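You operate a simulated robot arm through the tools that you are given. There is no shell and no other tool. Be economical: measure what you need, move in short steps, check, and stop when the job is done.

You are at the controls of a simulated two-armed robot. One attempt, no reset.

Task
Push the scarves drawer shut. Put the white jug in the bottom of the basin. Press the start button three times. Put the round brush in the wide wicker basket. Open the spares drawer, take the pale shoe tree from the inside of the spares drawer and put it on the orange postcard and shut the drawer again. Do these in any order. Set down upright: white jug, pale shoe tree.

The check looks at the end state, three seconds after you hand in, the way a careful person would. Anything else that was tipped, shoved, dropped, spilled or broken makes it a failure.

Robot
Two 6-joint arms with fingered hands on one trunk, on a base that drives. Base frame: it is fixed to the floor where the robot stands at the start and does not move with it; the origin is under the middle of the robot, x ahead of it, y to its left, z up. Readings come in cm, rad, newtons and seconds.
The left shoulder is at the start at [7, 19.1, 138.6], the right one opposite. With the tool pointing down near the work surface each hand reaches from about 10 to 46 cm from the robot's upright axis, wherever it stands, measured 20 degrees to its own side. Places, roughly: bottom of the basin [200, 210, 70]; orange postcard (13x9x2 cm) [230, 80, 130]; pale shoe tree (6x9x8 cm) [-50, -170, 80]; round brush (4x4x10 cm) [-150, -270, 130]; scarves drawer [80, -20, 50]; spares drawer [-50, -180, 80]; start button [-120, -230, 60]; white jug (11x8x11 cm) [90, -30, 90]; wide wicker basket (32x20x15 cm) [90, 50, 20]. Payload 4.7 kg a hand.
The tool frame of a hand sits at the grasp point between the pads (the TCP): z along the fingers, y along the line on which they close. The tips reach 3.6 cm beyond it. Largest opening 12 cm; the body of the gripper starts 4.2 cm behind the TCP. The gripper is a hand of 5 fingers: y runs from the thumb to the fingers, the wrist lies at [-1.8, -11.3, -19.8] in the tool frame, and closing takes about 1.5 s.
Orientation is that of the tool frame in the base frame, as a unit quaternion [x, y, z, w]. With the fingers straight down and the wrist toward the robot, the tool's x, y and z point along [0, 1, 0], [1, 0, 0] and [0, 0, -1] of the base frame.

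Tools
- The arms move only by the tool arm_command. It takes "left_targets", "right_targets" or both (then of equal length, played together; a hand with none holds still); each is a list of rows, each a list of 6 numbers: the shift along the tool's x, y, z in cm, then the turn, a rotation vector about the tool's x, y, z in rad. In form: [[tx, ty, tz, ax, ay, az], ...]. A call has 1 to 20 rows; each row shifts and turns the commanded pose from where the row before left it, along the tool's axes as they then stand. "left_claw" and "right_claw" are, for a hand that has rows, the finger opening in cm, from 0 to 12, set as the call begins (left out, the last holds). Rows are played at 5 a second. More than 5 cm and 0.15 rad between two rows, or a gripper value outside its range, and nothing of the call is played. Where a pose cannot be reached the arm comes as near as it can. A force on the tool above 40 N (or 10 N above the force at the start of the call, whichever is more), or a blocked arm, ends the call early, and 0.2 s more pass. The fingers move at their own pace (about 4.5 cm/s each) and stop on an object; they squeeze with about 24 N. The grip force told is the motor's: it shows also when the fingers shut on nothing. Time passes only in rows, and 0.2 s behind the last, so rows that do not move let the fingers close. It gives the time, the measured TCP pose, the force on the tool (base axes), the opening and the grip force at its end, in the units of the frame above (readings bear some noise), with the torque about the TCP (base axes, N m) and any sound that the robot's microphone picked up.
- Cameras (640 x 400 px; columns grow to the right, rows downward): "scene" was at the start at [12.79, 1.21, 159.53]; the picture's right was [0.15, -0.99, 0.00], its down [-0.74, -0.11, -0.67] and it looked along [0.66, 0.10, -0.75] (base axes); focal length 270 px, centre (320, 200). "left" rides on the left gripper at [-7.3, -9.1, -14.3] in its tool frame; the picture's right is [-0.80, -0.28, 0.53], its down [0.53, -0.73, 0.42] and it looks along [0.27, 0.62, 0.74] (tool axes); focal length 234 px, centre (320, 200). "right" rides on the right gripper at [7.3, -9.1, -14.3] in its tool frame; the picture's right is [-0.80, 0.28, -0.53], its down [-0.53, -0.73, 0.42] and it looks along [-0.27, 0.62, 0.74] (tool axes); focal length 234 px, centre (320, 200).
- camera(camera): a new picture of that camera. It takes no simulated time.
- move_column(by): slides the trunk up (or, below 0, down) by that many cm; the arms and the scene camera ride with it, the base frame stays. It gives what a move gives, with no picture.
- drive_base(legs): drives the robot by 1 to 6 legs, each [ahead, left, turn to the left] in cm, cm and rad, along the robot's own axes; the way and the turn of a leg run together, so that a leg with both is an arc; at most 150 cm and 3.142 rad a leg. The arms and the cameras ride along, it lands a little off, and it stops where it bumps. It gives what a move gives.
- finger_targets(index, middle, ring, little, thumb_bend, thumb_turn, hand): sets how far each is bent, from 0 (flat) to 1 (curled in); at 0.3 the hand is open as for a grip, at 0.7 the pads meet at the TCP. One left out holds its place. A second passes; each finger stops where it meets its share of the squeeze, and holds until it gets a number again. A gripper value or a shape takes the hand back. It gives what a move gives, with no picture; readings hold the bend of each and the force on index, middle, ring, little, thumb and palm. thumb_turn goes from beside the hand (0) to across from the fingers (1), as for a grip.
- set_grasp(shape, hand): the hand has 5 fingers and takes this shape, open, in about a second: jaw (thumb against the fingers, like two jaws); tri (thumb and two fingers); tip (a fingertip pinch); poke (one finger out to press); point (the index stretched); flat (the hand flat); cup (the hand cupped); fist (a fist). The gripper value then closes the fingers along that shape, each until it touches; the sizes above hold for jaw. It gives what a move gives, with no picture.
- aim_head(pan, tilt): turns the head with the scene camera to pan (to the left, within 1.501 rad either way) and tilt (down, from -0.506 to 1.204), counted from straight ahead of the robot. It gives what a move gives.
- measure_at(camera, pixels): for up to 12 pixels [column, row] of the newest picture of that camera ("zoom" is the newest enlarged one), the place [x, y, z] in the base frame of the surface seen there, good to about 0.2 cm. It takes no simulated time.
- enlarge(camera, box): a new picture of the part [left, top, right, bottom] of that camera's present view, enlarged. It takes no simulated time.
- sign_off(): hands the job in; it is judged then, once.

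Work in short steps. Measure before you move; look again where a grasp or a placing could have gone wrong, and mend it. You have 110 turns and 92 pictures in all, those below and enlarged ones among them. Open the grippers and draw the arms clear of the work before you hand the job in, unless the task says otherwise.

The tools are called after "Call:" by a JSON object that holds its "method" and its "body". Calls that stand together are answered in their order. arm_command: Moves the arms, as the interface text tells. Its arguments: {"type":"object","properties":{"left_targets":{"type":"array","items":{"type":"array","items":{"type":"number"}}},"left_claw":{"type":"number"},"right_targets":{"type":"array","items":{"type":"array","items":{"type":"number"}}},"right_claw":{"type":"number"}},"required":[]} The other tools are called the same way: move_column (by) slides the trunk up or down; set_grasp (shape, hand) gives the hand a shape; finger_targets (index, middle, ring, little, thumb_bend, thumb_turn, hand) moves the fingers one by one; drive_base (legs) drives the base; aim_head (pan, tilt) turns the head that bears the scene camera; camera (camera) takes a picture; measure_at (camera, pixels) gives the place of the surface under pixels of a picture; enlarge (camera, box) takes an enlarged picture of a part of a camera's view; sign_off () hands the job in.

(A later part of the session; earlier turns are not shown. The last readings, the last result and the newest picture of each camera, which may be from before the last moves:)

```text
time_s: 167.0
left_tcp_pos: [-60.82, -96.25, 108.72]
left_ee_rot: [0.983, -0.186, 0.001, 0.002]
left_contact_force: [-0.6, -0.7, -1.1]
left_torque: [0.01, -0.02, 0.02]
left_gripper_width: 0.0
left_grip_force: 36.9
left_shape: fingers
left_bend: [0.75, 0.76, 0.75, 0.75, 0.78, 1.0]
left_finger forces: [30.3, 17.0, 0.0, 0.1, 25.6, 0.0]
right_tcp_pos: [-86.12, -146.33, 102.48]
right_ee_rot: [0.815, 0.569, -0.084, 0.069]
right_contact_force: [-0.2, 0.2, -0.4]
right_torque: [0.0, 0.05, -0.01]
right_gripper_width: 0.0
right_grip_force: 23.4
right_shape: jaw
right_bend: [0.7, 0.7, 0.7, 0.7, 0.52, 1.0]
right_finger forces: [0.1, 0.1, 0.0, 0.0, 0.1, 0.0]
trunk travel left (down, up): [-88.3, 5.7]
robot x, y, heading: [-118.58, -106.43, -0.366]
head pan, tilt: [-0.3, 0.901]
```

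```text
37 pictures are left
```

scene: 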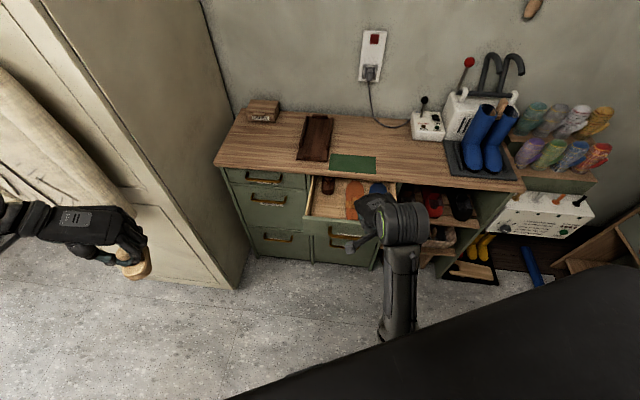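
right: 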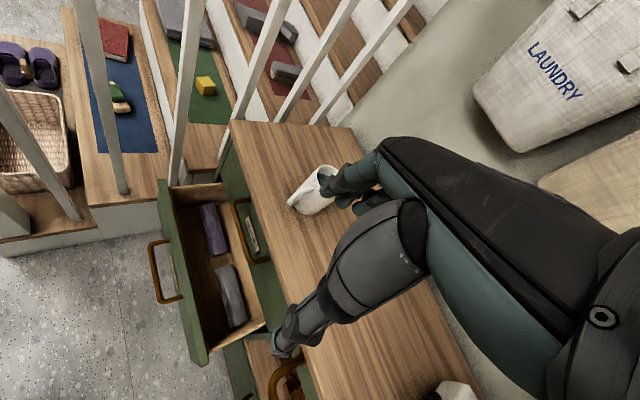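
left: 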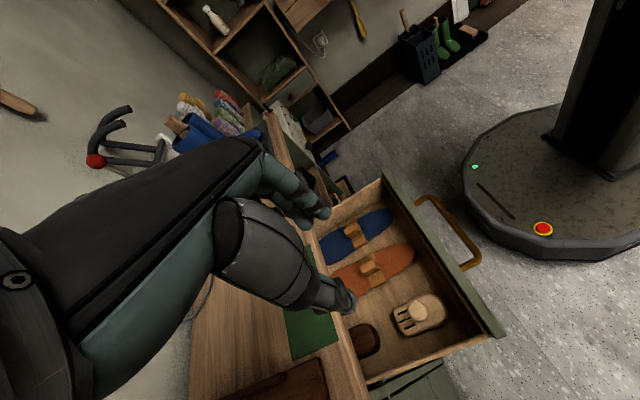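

The right hand is now in front of the drawer. I lower the trunk 21 cm, advance the base 12 cm along the drawer axis, then push with the arm.

Call:
{"method": "move_column", "body": {"by": -21}}

Call:
{"method": "drive_base", "body": {"legs": [[11, -4.9, 0]]}}

Call:
{"method": "camera", "body": {"camera": "scene"}}

```text
time_s: 169.3
left_tcp_pos: [-60.93, -96.25, 87.64]
left_ee_rot: [0.982, -0.186, 0.001, 0.002]
left_contact_force: [-0.1, 0.4, -0.3]
left_torque: [0.01, -0.01, -0.01]
left_gripper_width: 0.0
left_grip_force: 36.2
left_shape: fingers
left_bend: [0.75, 0.76, 0.75, 0.75, 0.78, 1.0]
left_finger forces: [30.4, 16.9, 0.0, 0.0, 25.4, 0.1]
right_tcp_pos: [-86.18, -146.31, 81.5]
right_ee_rot: [0.815, 0.569, -0.085, 0.068]
right_contact_force: [-0.6, 1.0, 0.2]
right_torque: [-0.01, 0.01, -0.01]
right_gripper_width: 0.0
right_grip_force: 24.4
right_shape: jaw
right_bend: [0.7, 0.7, 0.7, 0.7, 0.52, 1.0]
right_finger forces: [0.1, 0.0, 0.0, 0.0, 0.0, 0.0]
trunk travel left (down, up): [-67.3, 26.7]
robot x, y, heading: [-118.15, -106.37, -0.363]
head pan, tilt: [-0.3, 0.901]
```

```text
time_s: 170.5
left_tcp_pos: [-52.24, -104.73, 87.6]
left_ee_rot: [0.983, -0.185, 0.001, 0.002]
left_contact_force: [0.4, -0.3, -0.1]
left_torque: [0.03, 0.01, -0.02]
left_gripper_width: 0.01
left_grip_force: 35.6
left_shape: fingers
left_bend: [0.75, 0.76, 0.75, 0.75, 0.78, 1.0]
left_finger forces: [30.4, 16.9, 0.0, 0.1, 25.5, 0.0]
right_tcp_pos: [-77.49, -154.85, 81.39]
right_ee_rot: [0.815, 0.569, -0.084, 0.068]
right_contact_force: [0.1, -0.5, -0.4]
right_torque: [-0.01, 0.02, 0.0]
right_gripper_width: 0.0
right_grip_force: 23.9
right_shape: jaw
right_bend: [0.7, 0.7, 0.7, 0.7, 0.53, 1.0]
right_finger forces: [0.1, 0.0, 0.0, 0.0, 0.0, 0.1]
trunk travel left (down, up): [-67.3, 26.7]
robot x, y, heading: [-109.56, -114.87, -0.36]
head pan, tilt: [-0.3, 0.901]
```

```text
36 pictures are left
```

scene: 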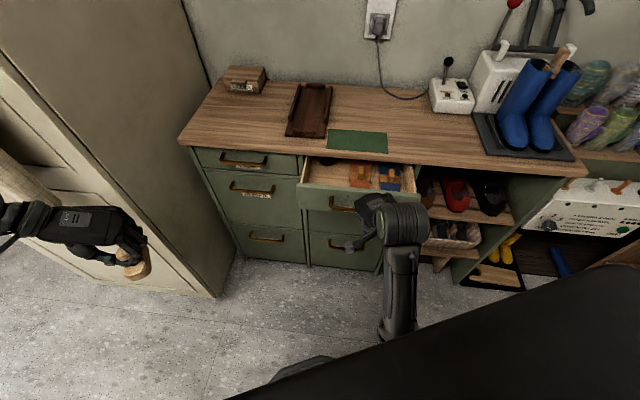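

The drawer is moving in. I keep pushing with the right arm along the drawer axis (tool direction (-0.41,0.91,0.10)).

Call:
{"method": "arm_command", "body": {"right_targets": [[-1.2, 2.7, 0.3, 0, 0, 0], [-1.2, 2.7, 0.3, 0, 0, 0], [-1.2, 2.7, 0.3, 0, 0, 0], [-1.2, 2.7, 0.3, 0, 0, 0], [-1.2, 2.7, 0.3, 0, 0, 0], [-1.2, 2.7, 0.3, 0, 0, 0]]}}

Call:
{"method": "camera", "body": {"camera": "scene"}}

```text
time_s: 171.9
left_tcp_pos: [-52.51, -104.5, 87.78]
left_ee_rot: [0.983, -0.185, 0.002, 0.002]
left_contact_force: [0.6, -0.5, 0.0]
left_torque: [0.05, 0.03, 0.0]
left_gripper_width: 0.0
left_grip_force: 36.7
left_shape: fingers
left_bend: [0.75, 0.76, 0.75, 0.75, 0.78, 1.0]
left_finger forces: [30.4, 16.9, 0.0, 0.0, 25.5, 0.0]
right_tcp_pos: [-66.06, -165.76, 81.68]
right_ee_rot: [0.814, 0.571, -0.081, 0.064]
right_contact_force: [-23.4, 23.5, 19.9]
right_torque: [-0.82, -0.45, -0.64]
right_gripper_width: 0.01
right_grip_force: 24.3
right_shape: jaw
right_bend: [0.7, 0.7, 0.7, 0.7, 0.53, 1.0]
right_finger forces: [0.0, 19.1, 12.9, 6.5, 0.0, 0.0]
trunk travel left (down, up): [-67.3, 26.7]
robot x, y, heading: [-110.08, -115.0, -0.363]
head pan, tilt: [-0.3, 0.901]
stopped in row 6 (right hand): the force on the tool passed its limit at 90 N (the readings are from after the stop); the commanded pose is now the measured one
```

```text
35 pictures are left
```

scene: 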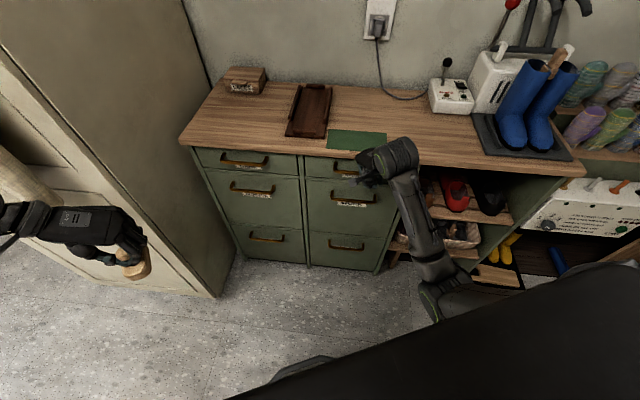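

It reached the stop. I withdraw the right hand along the reverse direction and check flushness.

Call:
{"method": "arm_command", "body": {"right_targets": [[1.2, -2.7, -0.3, 0, 0, 0], [1.2, -2.7, -0.3, 0, 0, 0], [1.2, -2.7, -0.3, 0, 0, 0], [1.2, -2.7, -0.3, 0, 0, 0]]}}

Call:
{"method": "enlarge", "body": {"camera": "scene", "box": [180, 130, 420, 280]}}

Call:
{"method": "measure_at", "body": {"camera": "zoom", "pixels": [[355, 100], [450, 115], [360, 180], [290, 70], [250, 115], [60, 70], [440, 150]]}}

```text
time_s: 172.9
left_tcp_pos: [-52.42, -104.61, 87.73]
left_ee_rot: [0.983, -0.186, 0.001, 0.003]
left_contact_force: [-1.1, 0.0, -0.4]
left_torque: [-0.01, -0.01, -0.01]
left_gripper_width: 0.0
left_grip_force: 36.8
left_shape: fingers
left_bend: [0.75, 0.76, 0.75, 0.75, 0.78, 1.0]
left_finger forces: [30.5, 17.0, 0.0, 0.1, 25.5, 0.0]
right_tcp_pos: [-74.28, -157.78, 81.55]
right_ee_rot: [0.815, 0.571, -0.083, 0.063]
right_contact_force: [-0.4, -0.2, 0.8]
right_torque: [-0.01, -0.01, 0.04]
right_gripper_width: 0.01
right_grip_force: 24.1
right_shape: jaw
right_bend: [0.7, 0.7, 0.7, 0.7, 0.54, 1.0]
right_finger forces: [0.1, 0.1, 0.1, 0.0, 0.0, 0.0]
trunk travel left (down, up): [-67.3, 26.7]
robot x, y, heading: [-110.43, -114.93, -0.361]
head pan, tilt: [-0.3, 0.901]
```

```text
2.67 times, centred on (300, 205) of scene
```

zoom: 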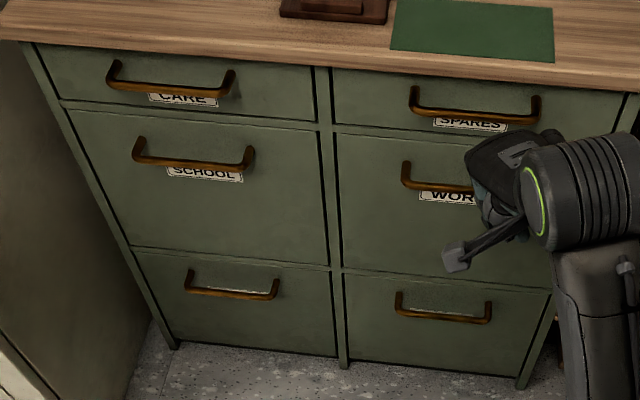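

```text
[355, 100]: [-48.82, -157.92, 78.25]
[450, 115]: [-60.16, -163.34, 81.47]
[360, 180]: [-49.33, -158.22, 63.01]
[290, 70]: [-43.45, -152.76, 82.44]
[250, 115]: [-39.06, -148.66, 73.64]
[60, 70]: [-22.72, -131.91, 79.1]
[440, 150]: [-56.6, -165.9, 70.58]
```

Spares front n=-77.1 equals its neighbour's -77.0: shut. Next the start button; I turn back to face the wall and move right to the appliance, then look.

Call:
{"method": "drive_base", "body": {"legs": [[-4, 0, -0.42], [0, -62, 0]]}}

Call:
{"method": "aim_head", "body": {"pan": -0.4, "tilt": 0.7}}

Call:
{"method": "camera", "body": {"camera": "scene"}}

```text
time_s: 177.7
left_tcp_pos: [-100.45, -170.63, 87.6]
left_ee_rot: [0.922, -0.386, 0.001, 0.001]
left_contact_force: [0.7, 0.4, -1.0]
left_torque: [0.02, 0.02, 0.03]
left_gripper_width: 0.0
left_grip_force: 35.7
left_shape: fingers
left_bend: [0.75, 0.76, 0.75, 0.75, 0.79, 1.0]
left_finger forces: [29.9, 16.9, 0.0, 0.0, 25.4, 0.0]
right_tcp_pos: [-142.0, -210.49, 81.53]
right_ee_rot: [0.916, 0.388, -0.094, 0.044]
right_contact_force: [-0.3, -0.7, 0.3]
right_torque: [0.03, -0.02, 0.0]
right_gripper_width: 0.02
right_grip_force: 23.8
right_shape: jaw
right_bend: [0.7, 0.7, 0.7, 0.7, 0.54, 1.0]
right_finger forces: [0.0, 0.0, 0.0, 0.1, 0.1, 0.1]
trunk travel left (down, up): [-67.3, 26.7]
robot x, y, heading: [-157.09, -156.73, -0.782]
head pan, tilt: [-0.3, 0.901]
```

```text
time_s: 178.4
left_tcp_pos: [-100.34, -170.67, 87.63]
left_ee_rot: [0.923, -0.386, 0.001, 0.002]
left_contact_force: [-0.6, 0.0, -0.1]
left_torque: [0.0, 0.0, 0.02]
left_gripper_width: 0.0
left_grip_force: 36.0
left_shape: fingers
left_bend: [0.75, 0.76, 0.75, 0.75, 0.79, 1.0]
left_finger forces: [29.9, 16.9, 0.0, 0.0, 25.4, 0.1]
right_tcp_pos: [-142.02, -210.52, 81.38]
right_ee_rot: [0.916, 0.388, -0.095, 0.044]
right_contact_force: [-0.1, 0.1, 0.0]
right_torque: [0.01, 0.03, -0.03]
right_gripper_width: 0.01
right_grip_force: 23.6
right_shape: jaw
right_bend: [0.7, 0.7, 0.7, 0.7, 0.54, 1.0]
right_finger forces: [0.0, 0.1, 0.1, 0.0, 0.1, 0.1]
trunk travel left (down, up): [-67.3, 26.7]
robot x, y, heading: [-157.26, -156.83, -0.785]
head pan, tilt: [-0.4, 0.7]
```

```text
33 pictures are left
```

scene: 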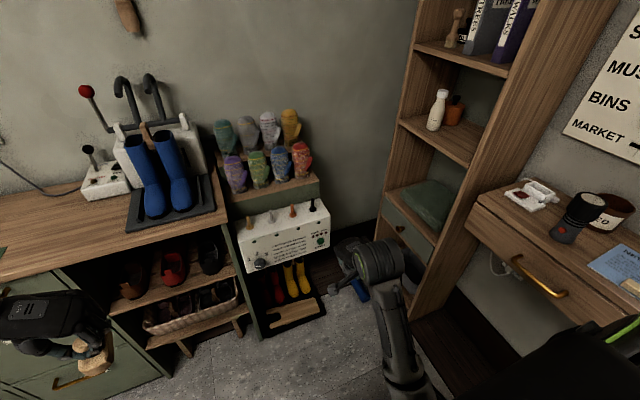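

I enlarge the appliance panel (240–330,195–275) and the shelf item at (455,28).

Call:
{"method": "enlarge", "body": {"camera": "scene", "box": [225, 190, 345, 280]}}

Call:
{"method": "measure_at", "body": {"camera": "zoom", "pixels": [[510, 275], [510, 250], [480, 290], [545, 265], [190, 385], [80, 350], [440, 110], [100, 200], [540, 140], [300, 200], [470, 250], [500, 330]]}}

Call:
{"method": "enlarge", "body": {"camera": "scene", "box": [400, 0, 560, 100]}}

Call:
{"method": "measure_at", "body": {"camera": "zoom", "pixels": [[225, 50], [225, 110], [210, 165], [225, 165], [245, 165], [65, 180], [430, 290], [280, 150], [215, 200], [300, 230]]}}

```text
4.44 times, centred on (285, 235) of scene
```

zoom: 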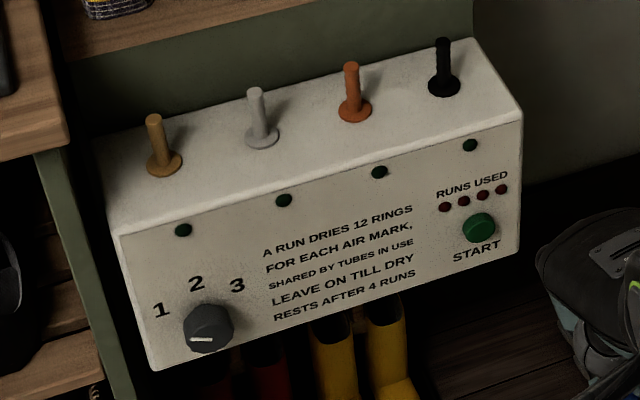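

```text
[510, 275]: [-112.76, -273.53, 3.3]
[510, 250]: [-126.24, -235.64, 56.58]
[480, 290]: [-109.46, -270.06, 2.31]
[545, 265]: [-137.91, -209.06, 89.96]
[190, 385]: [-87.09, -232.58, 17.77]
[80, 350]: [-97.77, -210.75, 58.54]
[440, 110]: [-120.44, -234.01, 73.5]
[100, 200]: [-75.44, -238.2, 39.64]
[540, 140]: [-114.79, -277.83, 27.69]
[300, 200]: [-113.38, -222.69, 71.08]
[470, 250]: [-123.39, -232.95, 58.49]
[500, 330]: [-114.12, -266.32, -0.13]
```

```text
4.00 times, centred on (480, 50) of scene
```

zoom: 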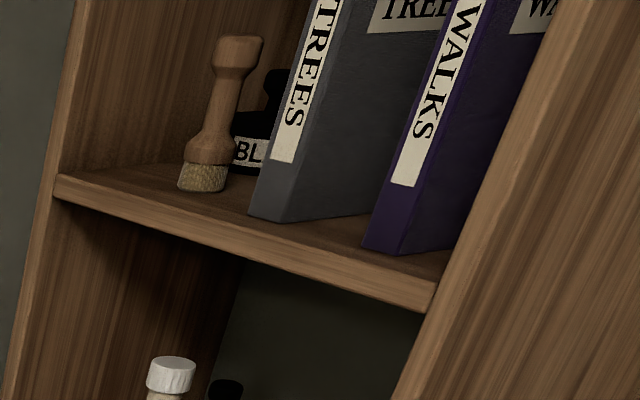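

```text
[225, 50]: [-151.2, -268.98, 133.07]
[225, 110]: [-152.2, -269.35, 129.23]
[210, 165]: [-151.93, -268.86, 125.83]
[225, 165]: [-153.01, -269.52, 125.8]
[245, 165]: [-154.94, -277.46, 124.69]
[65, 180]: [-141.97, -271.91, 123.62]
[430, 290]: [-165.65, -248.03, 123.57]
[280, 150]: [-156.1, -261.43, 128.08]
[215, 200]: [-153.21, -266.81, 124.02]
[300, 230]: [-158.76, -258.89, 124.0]
```

The START button is at zoom (478,228), i.e. scene (320.6,241.3). I measure it and the panel plane around it.

Call:
{"method": "measure_at", "body": {"camera": "scene", "pixels": [[320.6, 241.3], [320.6, 240], [319, 242], [322, 241], [313, 243], [313, 236], [327, 238], [320, 248], [270, 250], [290, 245]]}}

```text
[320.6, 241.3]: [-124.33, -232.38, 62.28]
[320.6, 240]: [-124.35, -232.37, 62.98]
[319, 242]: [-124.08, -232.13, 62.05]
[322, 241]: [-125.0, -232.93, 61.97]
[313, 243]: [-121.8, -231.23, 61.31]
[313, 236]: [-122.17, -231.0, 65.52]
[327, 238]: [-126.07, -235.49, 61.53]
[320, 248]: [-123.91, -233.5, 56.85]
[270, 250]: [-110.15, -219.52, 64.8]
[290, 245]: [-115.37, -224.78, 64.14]
```

Button face is at (-124.4,-232.5,62.3), n=-76.4. I form the poke shape with the right hand, pitch it to point at the wall and lower the trunk so it's at button height.

Call:
{"method": "set_grasp", "body": {"hand": "right", "shape": "poke"}}

Call:
{"method": "arm_command", "body": {"right_targets": [[0, 0, 0, -0.1415, 0.0138, 0.016], [0, 0, 0, -0.1415, 0.0138, 0.016], [0, 0, 0, -0.1415, 0.0138, 0.016], [0, 0, 0, -0.1415, 0.0138, 0.016], [0, 0, 0, -0.1415, 0.0138, 0.016], [0, 0, 0, -0.1415, 0.0138, 0.016], [0, 0, 0, -0.1415, 0.0138, 0.016], [0, 0, 0, -0.1415, 0.0138, 0.016], [0, 0, 0, -0.1415, 0.0138, 0.016], [0, 0, 0, -0.1415, 0.0138, 0.016], [0, 0, 0, -0.1415, 0.0138, 0.016], [0, 0, 0, 0, 0, 0]]}}

Call:
{"method": "move_column", "body": {"by": -18}}

Call:
{"method": "camera", "body": {"camera": "scene"}}

```text
time_s: 179.3
left_tcp_pos: [-100.31, -170.74, 87.61]
left_ee_rot: [0.922, -0.386, 0.001, 0.002]
left_contact_force: [-0.1, -0.8, -0.7]
left_torque: [0.0, 0.02, -0.04]
left_gripper_width: 0.02
left_grip_force: 36.6
left_shape: fingers
left_bend: [0.75, 0.76, 0.75, 0.75, 0.79, 1.0]
left_finger forces: [29.9, 16.8, 0.1, 0.0, 25.5, 0.0]
right_tcp_pos: [-142.03, -210.34, 81.49]
right_ee_rot: [0.916, 0.389, -0.094, 0.044]
right_contact_force: [0.4, 0.4, 0.0]
right_torque: [0.0, -0.01, -0.02]
right_gripper_width: 0.0
right_grip_force: 0.0
right_shape: poke
right_bend: [0.7, 0.7, 0.99, 0.99, 1.0, 1.0]
right_finger forces: [0.0, 0.0, 0.0, 0.1, 0.0, 0.1]
trunk travel left (down, up): [-67.3, 26.7]
robot x, y, heading: [-157.44, -156.8, -0.783]
head pan, tilt: [-0.4, 0.7]
```

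```text
time_s: 181.9
left_tcp_pos: [-100.37, -170.7, 87.7]
left_ee_rot: [0.922, -0.387, 0.0, 0.002]
left_contact_force: [-0.4, -0.1, -1.4]
left_torque: [0.01, 0.03, 0.01]
left_gripper_width: 0.0
left_grip_force: 36.2
left_shape: fingers
left_bend: [0.75, 0.76, 0.75, 0.75, 0.79, 1.0]
left_finger forces: [30.0, 17.0, 0.1, 0.0, 25.6, 0.1]
right_tcp_pos: [-139.42, -207.74, 80.35]
right_ee_rot: [0.663, 0.38, 0.185, 0.619]
right_contact_force: [-6.6, -5.3, 3.2]
right_torque: [0.22, 0.04, 0.59]
right_gripper_width: 0.01
right_grip_force: 0.1
right_shape: poke
right_bend: [0.7, 0.7, 0.99, 0.99, 1.0, 1.0]
right_finger forces: [0.0, 0.0, 0.0, 0.0, 0.1, 0.0]
right hand out of reach, approached as far as the arm can: row 8, 9, 11
trunk travel left (down, up): [-67.3, 26.7]
robot x, y, heading: [-156.87, -156.67, -0.784]
head pan, tilt: [-0.4, 0.7]
```

```text
time_s: 183.9
left_tcp_pos: [-100.44, -170.67, 69.68]
left_ee_rot: [0.922, -0.386, 0.001, 0.001]
left_contact_force: [-0.3, 0.0, -1.1]
left_torque: [0.0, 0.01, 0.01]
left_gripper_width: 0.02
left_grip_force: 36.1
left_shape: fingers
left_bend: [0.75, 0.76, 0.75, 0.75, 0.79, 1.0]
left_finger forces: [30.1, 17.1, 0.1, 0.0, 25.5, 0.0]
right_tcp_pos: [-140.71, -209.04, 63.61]
right_ee_rot: [0.688, 0.311, 0.256, 0.604]
right_contact_force: [0.4, -0.5, -0.4]
right_torque: [-0.03, 0.0, 0.04]
right_gripper_width: 0.02
right_grip_force: 0.1
right_shape: poke
right_bend: [0.7, 0.7, 0.99, 0.99, 1.0, 1.0]
right_finger forces: [0.0, 0.1, 0.0, 0.0, 0.0, 0.0]
trunk travel left (down, up): [-49.3, 44.7]
robot x, y, heading: [-156.91, -156.92, -0.78]
head pan, tilt: [-0.4, 0.7]
```

```text
30 pictures are left
```

scene: 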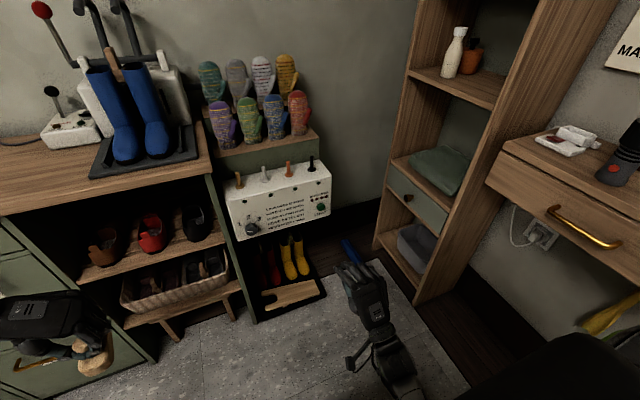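

The hand points at the panel, about 6 cm left of the button and 24 cm short. I drive 12 cm ahead and 6 right, then check the fingertip with the cameras.

Call:
{"method": "drive_base", "body": {"legs": [[12, -6, 0]]}}

Call:
{"method": "camera", "body": {"camera": "right"}}

Call:
{"method": "enlarge", "body": {"camera": "scene", "box": [260, 140, 420, 280]}}

```text
time_s: 185.2
left_tcp_pos: [-95.95, -183.48, 69.62]
left_ee_rot: [0.923, -0.385, -0.001, 0.001]
left_contact_force: [-0.2, -1.0, -0.8]
left_torque: [0.02, 0.01, -0.01]
left_gripper_width: 0.01
left_grip_force: 36.3
left_shape: fingers
left_bend: [0.75, 0.76, 0.75, 0.75, 0.79, 1.0]
left_finger forces: [30.1, 17.0, 0.0, 0.0, 25.4, 0.0]
right_tcp_pos: [-136.34, -221.75, 63.6]
right_ee_rot: [0.689, 0.311, 0.255, 0.603]
right_contact_force: [0.6, -0.1, 0.5]
right_torque: [-0.03, 0.04, -0.01]
right_gripper_width: 0.0
right_grip_force: 0.0
right_shape: poke
right_bend: [0.7, 0.7, 0.99, 0.99, 1.0, 1.0]
right_finger forces: [0.0, 0.0, 0.0, 0.0, 0.0, 0.0]
trunk travel left (down, up): [-49.3, 44.7]
robot x, y, heading: [-153.09, -169.38, -0.782]
head pan, tilt: [-0.4, 0.7]
```

```text
29 pictures are left
```

right: 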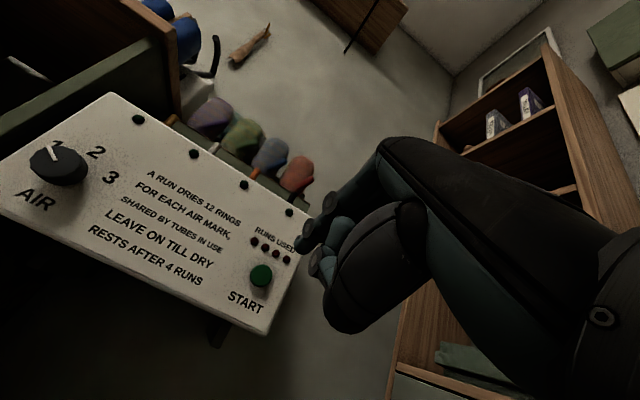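

```text
2.86 times, centred on (340, 210) of scene
```

zoom: 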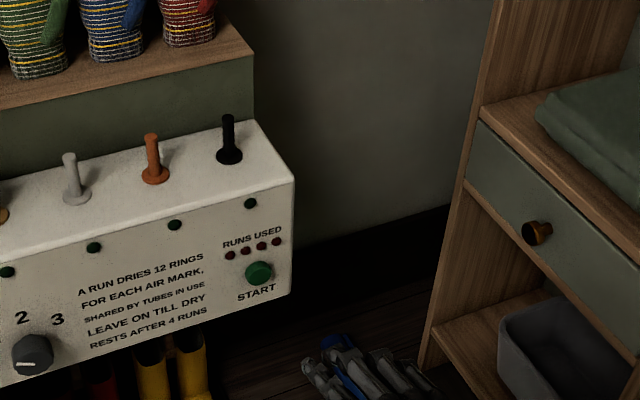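

I measure fingertips ((303,242) and (318,265) in the right view) and the button at (261,275).

Call:
{"method": "measure_at", "body": {"camera": "right", "pixels": [[303, 242], [309, 222], [318, 262], [330, 235], [261, 275], [257, 273], [325, 275]]}}

Call:
{"method": "measure_at", "body": {"camera": "zoom", "pixels": [[310, 365], [330, 345], [380, 355], [345, 360], [259, 272], [305, 358]]}}

```text
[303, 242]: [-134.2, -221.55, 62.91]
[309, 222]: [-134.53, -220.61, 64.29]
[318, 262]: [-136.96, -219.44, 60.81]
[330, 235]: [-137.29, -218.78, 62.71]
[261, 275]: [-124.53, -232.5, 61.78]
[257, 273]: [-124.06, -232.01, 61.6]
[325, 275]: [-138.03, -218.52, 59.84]
```

```text
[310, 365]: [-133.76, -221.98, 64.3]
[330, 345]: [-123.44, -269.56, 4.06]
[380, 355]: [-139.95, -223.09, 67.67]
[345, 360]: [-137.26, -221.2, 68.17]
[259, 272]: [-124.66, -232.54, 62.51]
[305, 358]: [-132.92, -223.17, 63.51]
```

Index tip ≈(-133,-223.2,63.4). I shift -1.1 x, +0.6 y and advance 11 cm, leaving ~1.5 cm, then check.

Call:
{"method": "arm_command", "body": {"right_targets": [[-1.1, 0.6, 2, 0, 0, 0], [0, 0, 3, 0, 0, 0], [0, 0, 3, 0, 0, 0], [0, 0, 3, 0, 0, 0], [0, 0, 0, 0, 0, 0]]}}

Call:
{"method": "enlarge", "body": {"camera": "scene", "box": [280, 170, 380, 260]}}

```text
time_s: 186.4
left_tcp_pos: [-95.98, -183.42, 69.68]
left_ee_rot: [0.923, -0.385, 0.0, 0.002]
left_contact_force: [0.3, 0.7, -1.3]
left_torque: [0.0, 0.02, -0.03]
left_gripper_width: 0.0
left_grip_force: 36.6
left_shape: fingers
left_bend: [0.75, 0.76, 0.75, 0.75, 0.79, 1.0]
left_finger forces: [30.2, 16.9, 0.0, 0.1, 25.5, 0.1]
right_tcp_pos: [-127.55, -225.79, 64.73]
right_ee_rot: [0.688, 0.313, 0.255, 0.603]
right_contact_force: [0.3, 0.6, -0.2]
right_torque: [-0.02, 0.0, -0.02]
right_gripper_width: 0.0
right_grip_force: 0.0
right_shape: poke
right_bend: [0.7, 0.7, 0.99, 0.99, 1.0, 1.0]
right_finger forces: [0.0, 0.0, 0.1, 0.0, 0.0, 0.1]
right hand out of reach, approached as far as the arm can: row 1, 2, 3, 4
trunk travel left (down, up): [-49.3, 44.7]
robot x, y, heading: [-152.92, -169.63, -0.785]
head pan, tilt: [-0.4, 0.7]
```

```text
4.44 times, centred on (330, 215) of scene
```

zoom: 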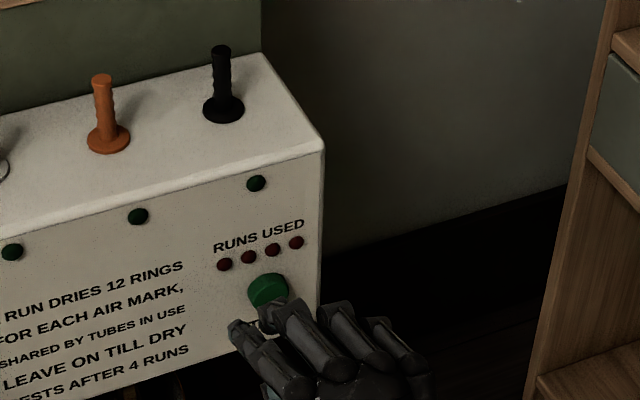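

The arm fell a little short. I measure the fingertip in this zoom against the button.

Call:
{"method": "measure_at", "body": {"camera": "zoom", "pixels": [[268, 315], [275, 308], [300, 312], [240, 330], [335, 310], [265, 288], [285, 310]]}}

```text
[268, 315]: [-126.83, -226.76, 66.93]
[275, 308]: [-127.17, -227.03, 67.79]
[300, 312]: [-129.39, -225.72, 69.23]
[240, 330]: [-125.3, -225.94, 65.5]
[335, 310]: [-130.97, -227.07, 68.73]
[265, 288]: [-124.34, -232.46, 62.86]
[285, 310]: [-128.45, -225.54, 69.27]
```

The arm is near a joint limit, with the hand far below the shoulder. I back off 8 cm, lower the trunk 14 cm and raise the hand by as much relative to it.

Call:
{"method": "drive_base", "body": {"legs": [[-8, 0, 0]]}}

Call:
{"method": "move_column", "body": {"by": -14}}

Call:
{"method": "arm_command", "body": {"right_targets": [[0, 3, 0, 0, 0, 0], [0, 3, 0, 0, 0, 0], [0, 3, 0, 0, 0, 0], [0, 3, 0, 0, 0, 0], [0, 0, 0, 0, 0, 0]]}}

```text
time_s: 187.5
left_tcp_pos: [-101.72, -177.6, 69.59]
left_ee_rot: [0.923, -0.386, 0.002, 0.002]
left_contact_force: [-1.0, 1.5, -0.3]
left_torque: [0.0, -0.04, 0.02]
left_gripper_width: 0.0
left_grip_force: 36.7
left_shape: fingers
left_bend: [0.75, 0.76, 0.75, 0.75, 0.79, 1.0]
left_finger forces: [30.2, 17.1, 0.0, 0.0, 25.5, 0.1]
right_tcp_pos: [-133.27, -220.18, 64.87]
right_ee_rot: [0.687, 0.313, 0.256, 0.604]
right_contact_force: [-0.2, 1.1, 0.1]
right_torque: [0.01, 0.02, -0.02]
right_gripper_width: 0.0
right_grip_force: 0.1
right_shape: poke
right_bend: [0.7, 0.7, 0.99, 0.99, 1.0, 1.0]
right_finger forces: [0.0, 0.0, 0.1, 0.0, 0.0, 0.1]
trunk travel left (down, up): [-49.3, 44.7]
robot x, y, heading: [-158.38, -163.96, -0.786]
head pan, tilt: [-0.4, 0.7]
```

```text
time_s: 189.2
left_tcp_pos: [-101.77, -177.76, 55.76]
left_ee_rot: [0.922, -0.386, 0.0, 0.002]
left_contact_force: [0.0, 0.2, -0.2]
left_torque: [0.02, 0.01, -0.01]
left_gripper_width: 0.0
left_grip_force: 36.4
left_shape: fingers
left_bend: [0.75, 0.76, 0.75, 0.75, 0.79, 1.0]
left_finger forces: [30.2, 17.0, 0.0, 0.0, 25.5, 0.1]
right_tcp_pos: [-133.31, -220.18, 50.74]
right_ee_rot: [0.688, 0.313, 0.256, 0.603]
right_contact_force: [-0.5, 0.8, -0.2]
right_torque: [0.03, -0.03, 0.0]
right_gripper_width: 0.01
right_grip_force: 0.1
right_shape: poke
right_bend: [0.7, 0.7, 0.99, 0.99, 1.0, 1.0]
right_finger forces: [0.0, 0.0, 0.0, 0.0, 0.0, 0.0]
trunk travel left (down, up): [-35.3, 58.7]
robot x, y, heading: [-158.85, -163.71, -0.784]
head pan, tilt: [-0.4, 0.7]
```

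```text
time_s: 190.3
left_tcp_pos: [-101.76, -177.73, 55.51]
left_ee_rot: [0.922, -0.386, 0.0, 0.002]
left_contact_force: [0.5, 0.0, -0.9]
left_torque: [0.02, -0.01, -0.01]
left_gripper_width: 0.0
left_grip_force: 36.4
left_shape: fingers
left_bend: [0.75, 0.76, 0.75, 0.75, 0.79, 1.0]
left_finger forces: [30.1, 17.2, 0.1, 0.0, 25.5, 0.0]
right_tcp_pos: [-131.83, -221.19, 62.62]
right_ee_rot: [0.687, 0.313, 0.257, 0.603]
right_contact_force: [-0.8, 0.2, 0.9]
right_torque: [-0.02, -0.03, 0.01]
right_gripper_width: 0.0
right_grip_force: 0.1
right_shape: poke
right_bend: [0.7, 0.7, 0.99, 0.99, 1.0, 1.0]
right_finger forces: [0.1, 0.0, 0.0, 0.0, 0.0, 0.0]
trunk travel left (down, up): [-35.3, 58.7]
robot x, y, heading: [-158.74, -163.7, -0.781]
head pan, tilt: [-0.4, 0.7]
```

Reachable now. I shift 4.7 cm right, 1.4 up, 7.5 forward, and check alignment with the right camera.

Call:
{"method": "arm_command", "body": {"right_targets": [[-2.4, 0.7, 1, 0, 0, 0], [-2.3, 0.7, 2, 0, 0, 0], [0, 0, 2.5, 0, 0, 0], [0, 0, 2, 0, 0, 0], [0, 0, 0, 0, 0, 0]]}}

Call:
{"method": "enlarge", "body": {"camera": "right", "box": [200, 150, 360, 300]}}

Call:
{"method": "enlarge", "body": {"camera": "scene", "box": [280, 130, 380, 230]}}

```text
time_s: 191.6
left_tcp_pos: [-101.67, -177.75, 55.66]
left_ee_rot: [0.922, -0.387, 0.001, 0.001]
left_contact_force: [0.0, 0.5, -1.8]
left_torque: [0.02, 0.02, 0.03]
left_gripper_width: 0.0
left_grip_force: 36.8
left_shape: fingers
left_bend: [0.75, 0.76, 0.75, 0.75, 0.79, 1.0]
left_finger forces: [30.3, 17.0, 0.1, 0.0, 25.6, 0.0]
right_tcp_pos: [-127.86, -226.61, 63.26]
right_ee_rot: [0.687, 0.313, 0.256, 0.603]
right_contact_force: [0.6, 0.7, 0.0]
right_torque: [-0.01, 0.0, -0.01]
right_gripper_width: 0.0
right_grip_force: 0.0
right_shape: poke
right_bend: [0.7, 0.7, 0.99, 0.99, 1.0, 1.0]
right_finger forces: [0.0, 0.0, 0.1, 0.0, 0.1, 0.1]
right hand out of reach, approached as far as the arm can: row 2, 3, 4
trunk travel left (down, up): [-35.3, 58.7]
robot x, y, heading: [-158.85, -163.94, -0.779]
head pan, tilt: [-0.4, 0.7]
```

```text
2.67 times, centred on (280, 225) of right
```

zoom: 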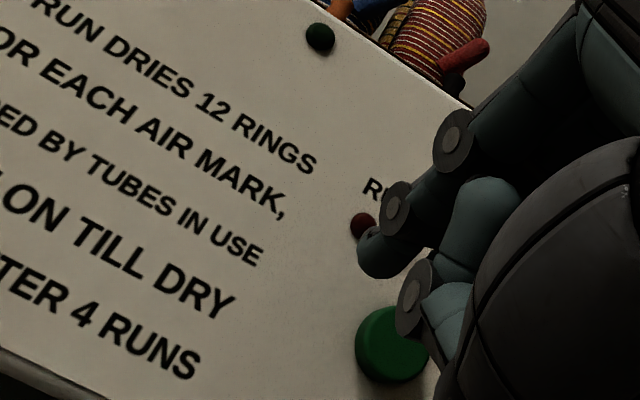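

```text
4.00 times, centred on (330, 180) of scene
```

zoom: 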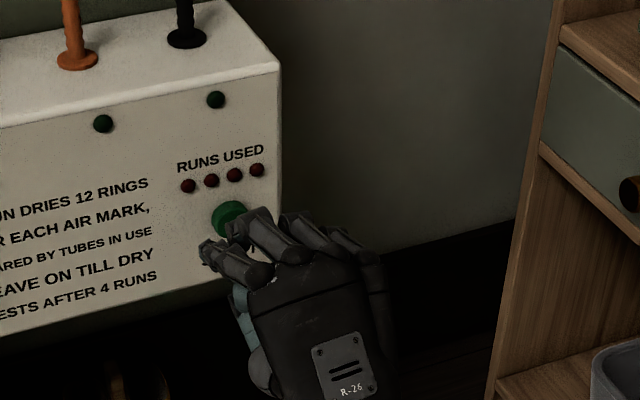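

The middle finger also sticks out, so I curl it away, leaving only the index. I retract a bit, drive the base 7 cm nearer and 4 cm right so the arm works well within reach.

Call:
{"method": "finger_targets", "body": {"hand": "right", "index": 0.6, "middle": 1.0, "ring": 1.0, "little": 1.0, "thumb_bend": 1.0}}

Call:
{"method": "arm_command", "body": {"right_targets": [[0, 0, -3, 0, 0, 0], [0, 0, -3, 0, 0, 0], [0, 0, -3, 0, 0, 0], [0, 0, 0, 0, 0, 0]]}}

Call:
{"method": "drive_base", "body": {"legs": [[7, -4, 0]]}}

Call:
{"method": "enlarge", "body": {"camera": "right", "box": [200, 150, 360, 300]}}

```text
time_s: 192.6
left_tcp_pos: [-101.68, -177.74, 55.69]
left_ee_rot: [0.923, -0.386, 0.0, 0.002]
left_contact_force: [0.7, 0.4, -0.5]
left_torque: [0.01, 0.0, 0.02]
left_gripper_width: 0.0
left_grip_force: 35.9
left_shape: fingers
left_bend: [0.75, 0.76, 0.75, 0.75, 0.79, 1.0]
left_finger forces: [30.3, 17.0, 0.0, 0.0, 25.6, 0.0]
right_tcp_pos: [-127.93, -226.66, 63.38]
right_ee_rot: [0.688, 0.313, 0.256, 0.603]
right_contact_force: [-0.1, -0.4, 0.5]
right_torque: [-0.01, 0.0, -0.01]
right_gripper_width: 3.26
right_grip_force: 0.1
right_shape: fingers
right_bend: [0.29, 1.0, 1.0, 1.0, 1.0, 1.0]
right_finger forces: [0.0, 0.1, 0.0, 0.1, 0.0, 0.1]
trunk travel left (down, up): [-35.3, 58.7]
robot x, y, heading: [-158.92, -163.85, -0.786]
head pan, tilt: [-0.4, 0.7]
```

```text
time_s: 193.6
left_tcp_pos: [-101.7, -177.7, 55.65]
left_ee_rot: [0.923, -0.386, 0.0, 0.002]
left_contact_force: [-0.6, -1.0, -0.5]
left_torque: [-0.01, 0.01, 0.01]
left_gripper_width: 0.0
left_grip_force: 37.0
left_shape: fingers
left_bend: [0.75, 0.76, 0.75, 0.75, 0.79, 1.0]
left_finger forces: [30.2, 17.0, 0.1, 0.0, 25.6, 0.1]
right_tcp_pos: [-134.23, -220.53, 64.56]
right_ee_rot: [0.687, 0.314, 0.256, 0.603]
right_contact_force: [0.5, -0.6, -0.9]
right_torque: [-0.02, 0.02, 0.01]
right_gripper_width: 3.26
right_grip_force: 0.1
right_shape: fingers
right_bend: [0.29, 1.0, 1.0, 1.0, 1.0, 1.0]
right_finger forces: [0.1, 0.1, 0.1, 0.0, 0.0, 0.0]
trunk travel left (down, up): [-35.3, 58.7]
robot x, y, heading: [-158.57, -163.41, -0.778]
head pan, tilt: [-0.4, 0.7]
```

```text
time_s: 194.6
left_tcp_pos: [-99.41, -185.48, 55.53]
left_ee_rot: [0.923, -0.385, 0.0, 0.001]
left_contact_force: [0.0, -1.3, -1.2]
left_torque: [0.0, -0.01, -0.02]
left_gripper_width: 0.0
left_grip_force: 35.9
left_shape: fingers
left_bend: [0.75, 0.76, 0.75, 0.75, 0.79, 1.0]
left_finger forces: [30.3, 17.1, 0.1, 0.1, 25.5, 0.0]
right_tcp_pos: [-132.15, -228.35, 64.51]
right_ee_rot: [0.688, 0.313, 0.256, 0.603]
right_contact_force: [-0.1, -0.3, -1.0]
right_torque: [0.01, -0.01, 0.05]
right_gripper_width: 3.27
right_grip_force: 0.2
right_shape: fingers
right_bend: [0.29, 1.0, 1.0, 1.0, 1.0, 1.0]
right_finger forces: [0.0, 0.0, 0.0, 0.0, 0.0, 0.0]
trunk travel left (down, up): [-35.3, 58.7]
robot x, y, heading: [-156.43, -171.47, -0.779]
head pan, tilt: [-0.4, 0.7]
```

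```text
2.67 times, centred on (280, 225) of right
```

zoom: 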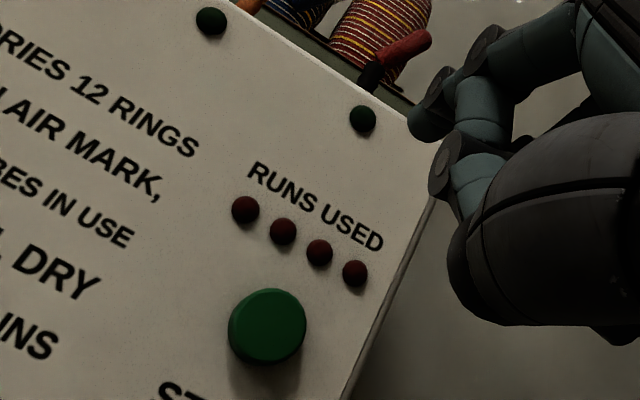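

No lamp is lit yet. I measure the index tip at (425,122) and the button at (267,325).

Call:
{"method": "measure_at", "body": {"camera": "zoom", "pixels": [[425, 125], [415, 118], [430, 95], [445, 165], [267, 325], [262, 320], [245, 210], [470, 90]]}}

```text
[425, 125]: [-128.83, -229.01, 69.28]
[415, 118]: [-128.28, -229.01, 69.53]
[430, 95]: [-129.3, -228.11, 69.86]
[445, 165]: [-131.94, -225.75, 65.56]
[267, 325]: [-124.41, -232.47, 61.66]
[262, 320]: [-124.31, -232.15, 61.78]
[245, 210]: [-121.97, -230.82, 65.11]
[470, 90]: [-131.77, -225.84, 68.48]
```

Tip ≈(-128.4,-229.2,69.3). I lower 6.3 along tool y, 0.4 in x, and advance 4 cm, then press in small steps.

Call:
{"method": "arm_command", "body": {"right_targets": [[0.2, -3.2, 0, 0, 0, 0], [0.2, -3.1, 0, 0, 0, 0], [0, 0, 2, 0, 0, 0], [0, 0, 1.5, 0, 0, 0], [0, 0, 0, 0, 0, 0]]}}

Call:
{"method": "enlarge", "body": {"camera": "right", "box": [200, 150, 360, 300]}}

```text
time_s: 195.8
left_tcp_pos: [-99.52, -185.54, 55.67]
left_ee_rot: [0.923, -0.385, 0.0, 0.002]
left_contact_force: [-0.2, 0.4, -1.5]
left_torque: [0.02, -0.02, 0.0]
left_gripper_width: 0.02
left_grip_force: 36.3
left_shape: fingers
left_bend: [0.75, 0.76, 0.75, 0.75, 0.79, 1.0]
left_finger forces: [30.3, 17.0, 0.0, 0.0, 25.5, 0.0]
right_tcp_pos: [-130.09, -229.86, 57.85]
right_ee_rot: [0.688, 0.313, 0.256, 0.603]
right_contact_force: [-0.6, 0.4, -0.8]
right_torque: [0.01, -0.01, 0.03]
right_gripper_width: 3.29
right_grip_force: 0.2
right_shape: fingers
right_bend: [0.29, 1.0, 1.0, 1.0, 1.0, 1.0]
right_finger forces: [0.0, 0.0, 0.0, 0.0, 0.0, 0.0]
trunk travel left (down, up): [-35.3, 58.7]
robot x, y, heading: [-156.06, -171.76, -0.78]
head pan, tilt: [-0.4, 0.7]
```

```text
2.67 times, centred on (280, 225) of right
```

zoom: 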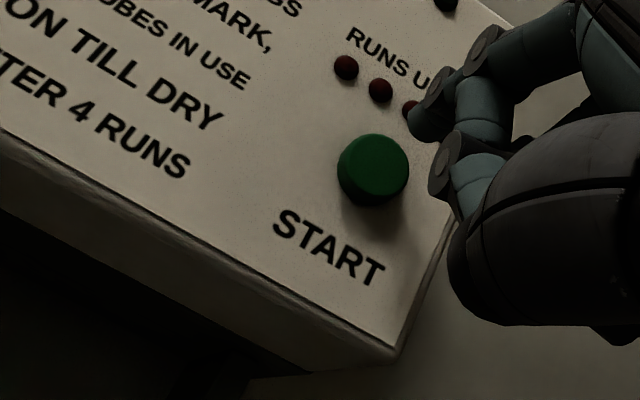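

The tip is 2–2.5 cm in front of the button on line. First press: advance in 0.5 cm steps, then retract.

Call:
{"method": "arm_command", "body": {"right_targets": [[0, 0, 0.7, 0, 0, 0], [0, 0, 0.6, 0, 0, 0], [0, 0, 0.5, 0, 0, 0], [0, 0, 0.4, 0, 0, 0], [0, 0, 0.3, 0, 0, 0], [0, 0, 0.3, 0, 0, 0]]}}

Call:
{"method": "enlarge", "body": {"camera": "right", "box": [240, 140, 360, 260]}}

```text
time_s: 197.2
left_tcp_pos: [-99.6, -185.42, 55.76]
left_ee_rot: [0.922, -0.386, 0.001, 0.001]
left_contact_force: [0.1, 0.7, -0.8]
left_torque: [-0.01, 0.01, -0.03]
left_gripper_width: 0.0
left_grip_force: 36.7
left_shape: fingers
left_bend: [0.75, 0.76, 0.75, 0.75, 0.79, 1.0]
left_finger forces: [30.3, 17.0, 0.0, 0.1, 25.7, 0.0]
right_tcp_pos: [-128.17, -231.51, 57.62]
right_ee_rot: [0.686, 0.314, 0.257, 0.604]
right_contact_force: [-18.8, 18.8, -0.5]
right_torque: [-1.02, -0.99, 0.38]
right_gripper_width: 3.25
right_grip_force: 13.4
right_shape: fingers
right_bend: [0.28, 1.0, 1.0, 1.0, 1.0, 1.0]
right_finger forces: [26.7, 0.0, 0.0, 0.0, 0.0, 0.0]
trunk travel left (down, up): [-35.3, 58.7]
robot x, y, heading: [-156.84, -171.8, -0.781]
head pan, tilt: [-0.4, 0.7]
heard: click
```

```text
3.33 times, centred on (300, 200) of right
```

zoom: 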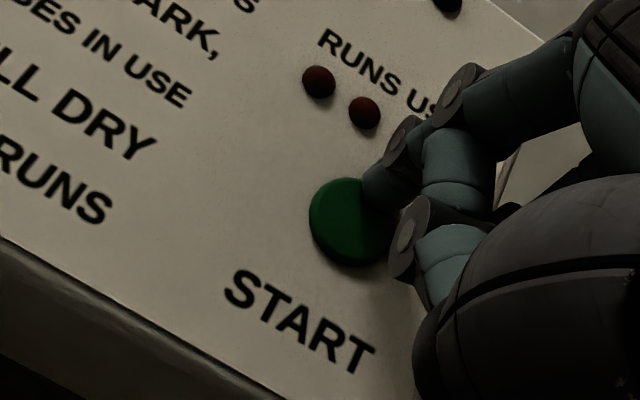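

Heard a click: one press. I retract 2 cm and look at the lamps.

Call:
{"method": "arm_command", "body": {"right_targets": [[0, 0, -1, 0, 0, 0], [0, 0, -1.2, 0, 0, 0], [0, 0, 0, 0, 0, 0], [0, 0, 0, 0, 0, 0]]}}

Call:
{"method": "enlarge", "body": {"camera": "scene", "box": [280, 110, 380, 210]}}

```text
time_s: 198.2
left_tcp_pos: [-99.51, -185.51, 55.58]
left_ee_rot: [0.923, -0.385, 0.001, 0.002]
left_contact_force: [-0.4, -0.5, -0.2]
left_torque: [0.03, 0.0, -0.01]
left_gripper_width: 0.01
left_grip_force: 36.8
left_shape: fingers
left_bend: [0.75, 0.76, 0.75, 0.75, 0.79, 1.0]
left_finger forces: [30.3, 17.1, 0.0, 0.0, 25.6, 0.1]
right_tcp_pos: [-129.68, -230.18, 57.81]
right_ee_rot: [0.688, 0.313, 0.256, 0.603]
right_contact_force: [0.1, -1.0, -0.1]
right_torque: [-0.02, 0.02, 0.0]
right_gripper_width: 3.29
right_grip_force: 0.0
right_shape: fingers
right_bend: [0.29, 1.0, 1.0, 1.0, 1.0, 1.0]
right_finger forces: [0.0, 0.0, 0.0, 0.1, 0.1, 0.0]
trunk travel left (down, up): [-35.3, 58.7]
robot x, y, heading: [-156.06, -171.66, -0.779]
head pan, tilt: [-0.4, 0.7]
```

```text
4.00 times, centred on (330, 160) of scene
```

zoom: 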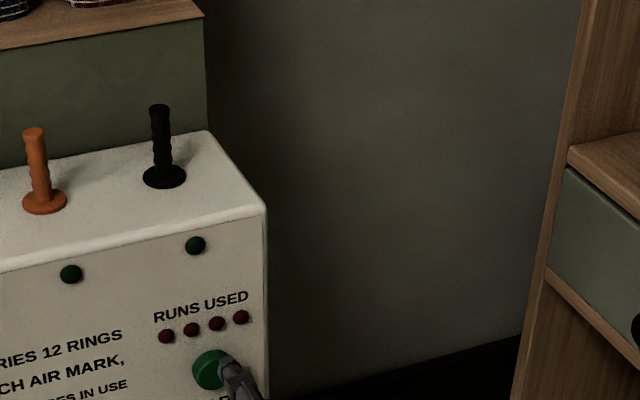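

One click heard; lamps show no visible change. Second press with the same travel, then retract.

Call:
{"method": "arm_command", "body": {"right_targets": [[0, 0, 0.9, 0, 0, 0], [0, 0, 0.5, 0, 0, 0], [0, 0, 0.4, 0, 0, 0], [0, 0, 0.4, 0, 0, 0], [0, 0, 0, 0, 0, 0]]}}

Call:
{"method": "arm_command", "body": {"right_targets": [[0, 0, -1, 0, 0, 0], [0, 0, -1.2, 0, 0, 0], [0, 0, 0, 0, 0, 0], [0, 0, 0, 0, 0, 0]]}}

```text
time_s: 199.4
left_tcp_pos: [-99.67, -185.27, 55.7]
left_ee_rot: [0.923, -0.386, 0.002, 0.002]
left_contact_force: [0.6, 0.6, -0.7]
left_torque: [0.0, -0.07, -0.01]
left_gripper_width: 0.0
left_grip_force: 36.5
left_shape: fingers
left_bend: [0.75, 0.76, 0.75, 0.75, 0.79, 1.0]
left_finger forces: [30.2, 17.1, 0.1, 0.0, 25.6, 0.0]
right_tcp_pos: [-128.23, -231.59, 57.61]
right_ee_rot: [0.687, 0.313, 0.256, 0.604]
right_contact_force: [-21.3, 19.5, 0.9]
right_torque: [-1.09, -1.13, 0.38]
right_gripper_width: 3.26
right_grip_force: 15.1
right_shape: fingers
right_bend: [0.28, 1.0, 1.0, 1.0, 1.0, 1.0]
right_finger forces: [28.4, 0.0, 0.0, 0.0, 0.1, 0.0]
trunk travel left (down, up): [-35.3, 58.7]
robot x, y, heading: [-156.61, -171.44, -0.782]
head pan, tilt: [-0.4, 0.7]
heard: click
```

```text
time_s: 200.4
left_tcp_pos: [-99.48, -185.49, 55.72]
left_ee_rot: [0.923, -0.385, 0.0, 0.002]
left_contact_force: [-0.5, -0.1, -1.6]
left_torque: [0.0, 0.02, 0.03]
left_gripper_width: 0.0
left_grip_force: 36.5
left_shape: fingers
left_bend: [0.75, 0.76, 0.75, 0.75, 0.79, 1.0]
left_finger forces: [30.4, 17.1, 0.0, 0.1, 25.7, 0.0]
right_tcp_pos: [-129.54, -230.31, 57.67]
right_ee_rot: [0.688, 0.314, 0.256, 0.603]
right_contact_force: [0.2, -0.5, 0.4]
right_torque: [-0.02, 0.03, -0.01]
right_gripper_width: 3.24
right_grip_force: 0.1
right_shape: fingers
right_bend: [0.29, 1.0, 1.0, 1.0, 1.0, 1.0]
right_finger forces: [0.0, 0.0, 0.1, 0.0, 0.0, 0.0]
trunk travel left (down, up): [-35.3, 58.7]
robot x, y, heading: [-156.48, -171.4, -0.781]
head pan, tilt: [-0.4, 0.7]
```

Second click heard and fully released. Third press, then withdraw and back off.

Call:
{"method": "arm_command", "body": {"right_targets": [[0, 0, 0.9, 0, 0, 0], [0, 0, 0.5, 0, 0, 0], [0, 0, 0.4, 0, 0, 0], [0, 0, 0.4, 0, 0, 0], [0, 0, 0, 0, 0, 0]]}}

Call:
{"method": "arm_command", "body": {"right_targets": [[0, 0, -1, 0, 0, 0], [0, 0, -2, 0, 0, 0], [0, 0, -3, 0, 0, 0], [0, 0, -3, 0, 0, 0]]}}

Call:
{"method": "drive_base", "body": {"legs": [[-15, 0, 0]]}}

Call:
{"method": "enlarge", "body": {"camera": "scene", "box": [200, 120, 400, 260]}}

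```text
time_s: 201.6
left_tcp_pos: [-99.58, -185.48, 55.93]
left_ee_rot: [0.923, -0.386, 0.002, 0.001]
left_contact_force: [0.1, -0.3, -1.6]
left_torque: [0.0, -0.02, 0.04]
left_gripper_width: 0.0
left_grip_force: 36.3
left_shape: fingers
left_bend: [0.75, 0.76, 0.75, 0.75, 0.79, 1.0]
left_finger forces: [30.3, 17.2, 0.0, 0.1, 25.6, 0.0]
right_tcp_pos: [-128.27, -231.59, 57.57]
right_ee_rot: [0.686, 0.313, 0.257, 0.604]
right_contact_force: [-21.1, 19.5, -0.1]
right_torque: [-1.05, -1.19, 0.4]
right_gripper_width: 3.27
right_grip_force: 14.3
right_shape: fingers
right_bend: [0.28, 1.0, 1.0, 1.0, 1.0, 1.0]
right_finger forces: [28.2, 0.0, 0.0, 0.0, 0.0, 0.1]
trunk travel left (down, up): [-35.3, 58.7]
robot x, y, heading: [-156.2, -171.75, -0.784]
head pan, tilt: [-0.4, 0.7]
heard: click
```

```text
time_s: 202.6
left_tcp_pos: [-99.54, -185.44, 55.7]
left_ee_rot: [0.923, -0.384, 0.0, 0.002]
left_contact_force: [-1.1, -0.9, -1.4]
left_torque: [0.03, 0.0, -0.01]
left_gripper_width: 0.02
left_grip_force: 37.2
left_shape: fingers
left_bend: [0.75, 0.76, 0.75, 0.75, 0.79, 1.0]
left_finger forces: [30.4, 17.0, 0.1, 0.0, 25.7, 0.0]
right_tcp_pos: [-134.61, -225.76, 58.75]
right_ee_rot: [0.688, 0.313, 0.256, 0.603]
right_contact_force: [0.4, 0.6, -0.2]
right_torque: [0.01, 0.0, -0.03]
right_gripper_width: 3.22
right_grip_force: 0.0
right_shape: fingers
right_bend: [0.29, 1.0, 1.0, 1.0, 1.0, 1.0]
right_finger forces: [0.0, 0.0, 0.0, 0.0, 0.0, 0.1]
trunk travel left (down, up): [-35.3, 58.7]
robot x, y, heading: [-156.16, -171.4, -0.783]
head pan, tilt: [-0.4, 0.7]
```

```text
time_s: 204.0
left_tcp_pos: [-110.28, -174.71, 55.66]
left_ee_rot: [0.923, -0.386, 0.002, 0.001]
left_contact_force: [-0.6, 0.0, -1.4]
left_torque: [0.03, -0.03, -0.02]
left_gripper_width: 0.01
left_grip_force: 36.0
left_shape: fingers
left_bend: [0.75, 0.76, 0.75, 0.75, 0.79, 1.0]
left_finger forces: [30.4, 17.1, 0.1, 0.1, 25.6, 0.0]
right_tcp_pos: [-145.28, -215.13, 58.77]
right_ee_rot: [0.687, 0.314, 0.257, 0.603]
right_contact_force: [0.0, -0.5, 0.2]
right_torque: [0.01, -0.02, -0.01]
right_gripper_width: 3.2
right_grip_force: 0.0
right_shape: fingers
right_bend: [0.29, 1.0, 1.0, 1.0, 1.0, 1.0]
right_finger forces: [0.0, 0.1, 0.0, 0.0, 0.1, 0.0]
trunk travel left (down, up): [-35.3, 58.7]
robot x, y, heading: [-167.05, -161.33, -0.779]
head pan, tilt: [-0.4, 0.7]
```

```text
2.86 times, centred on (300, 190) of scene
```

zoom: 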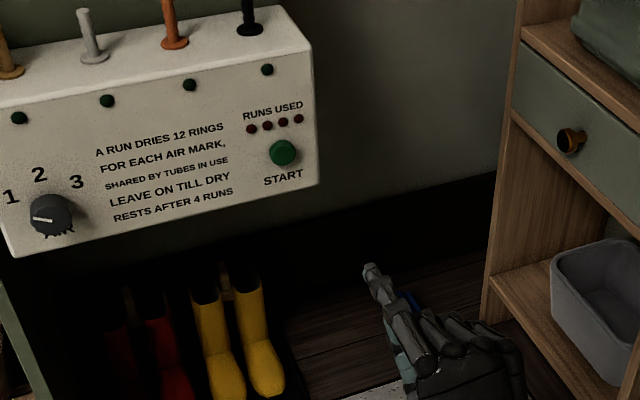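

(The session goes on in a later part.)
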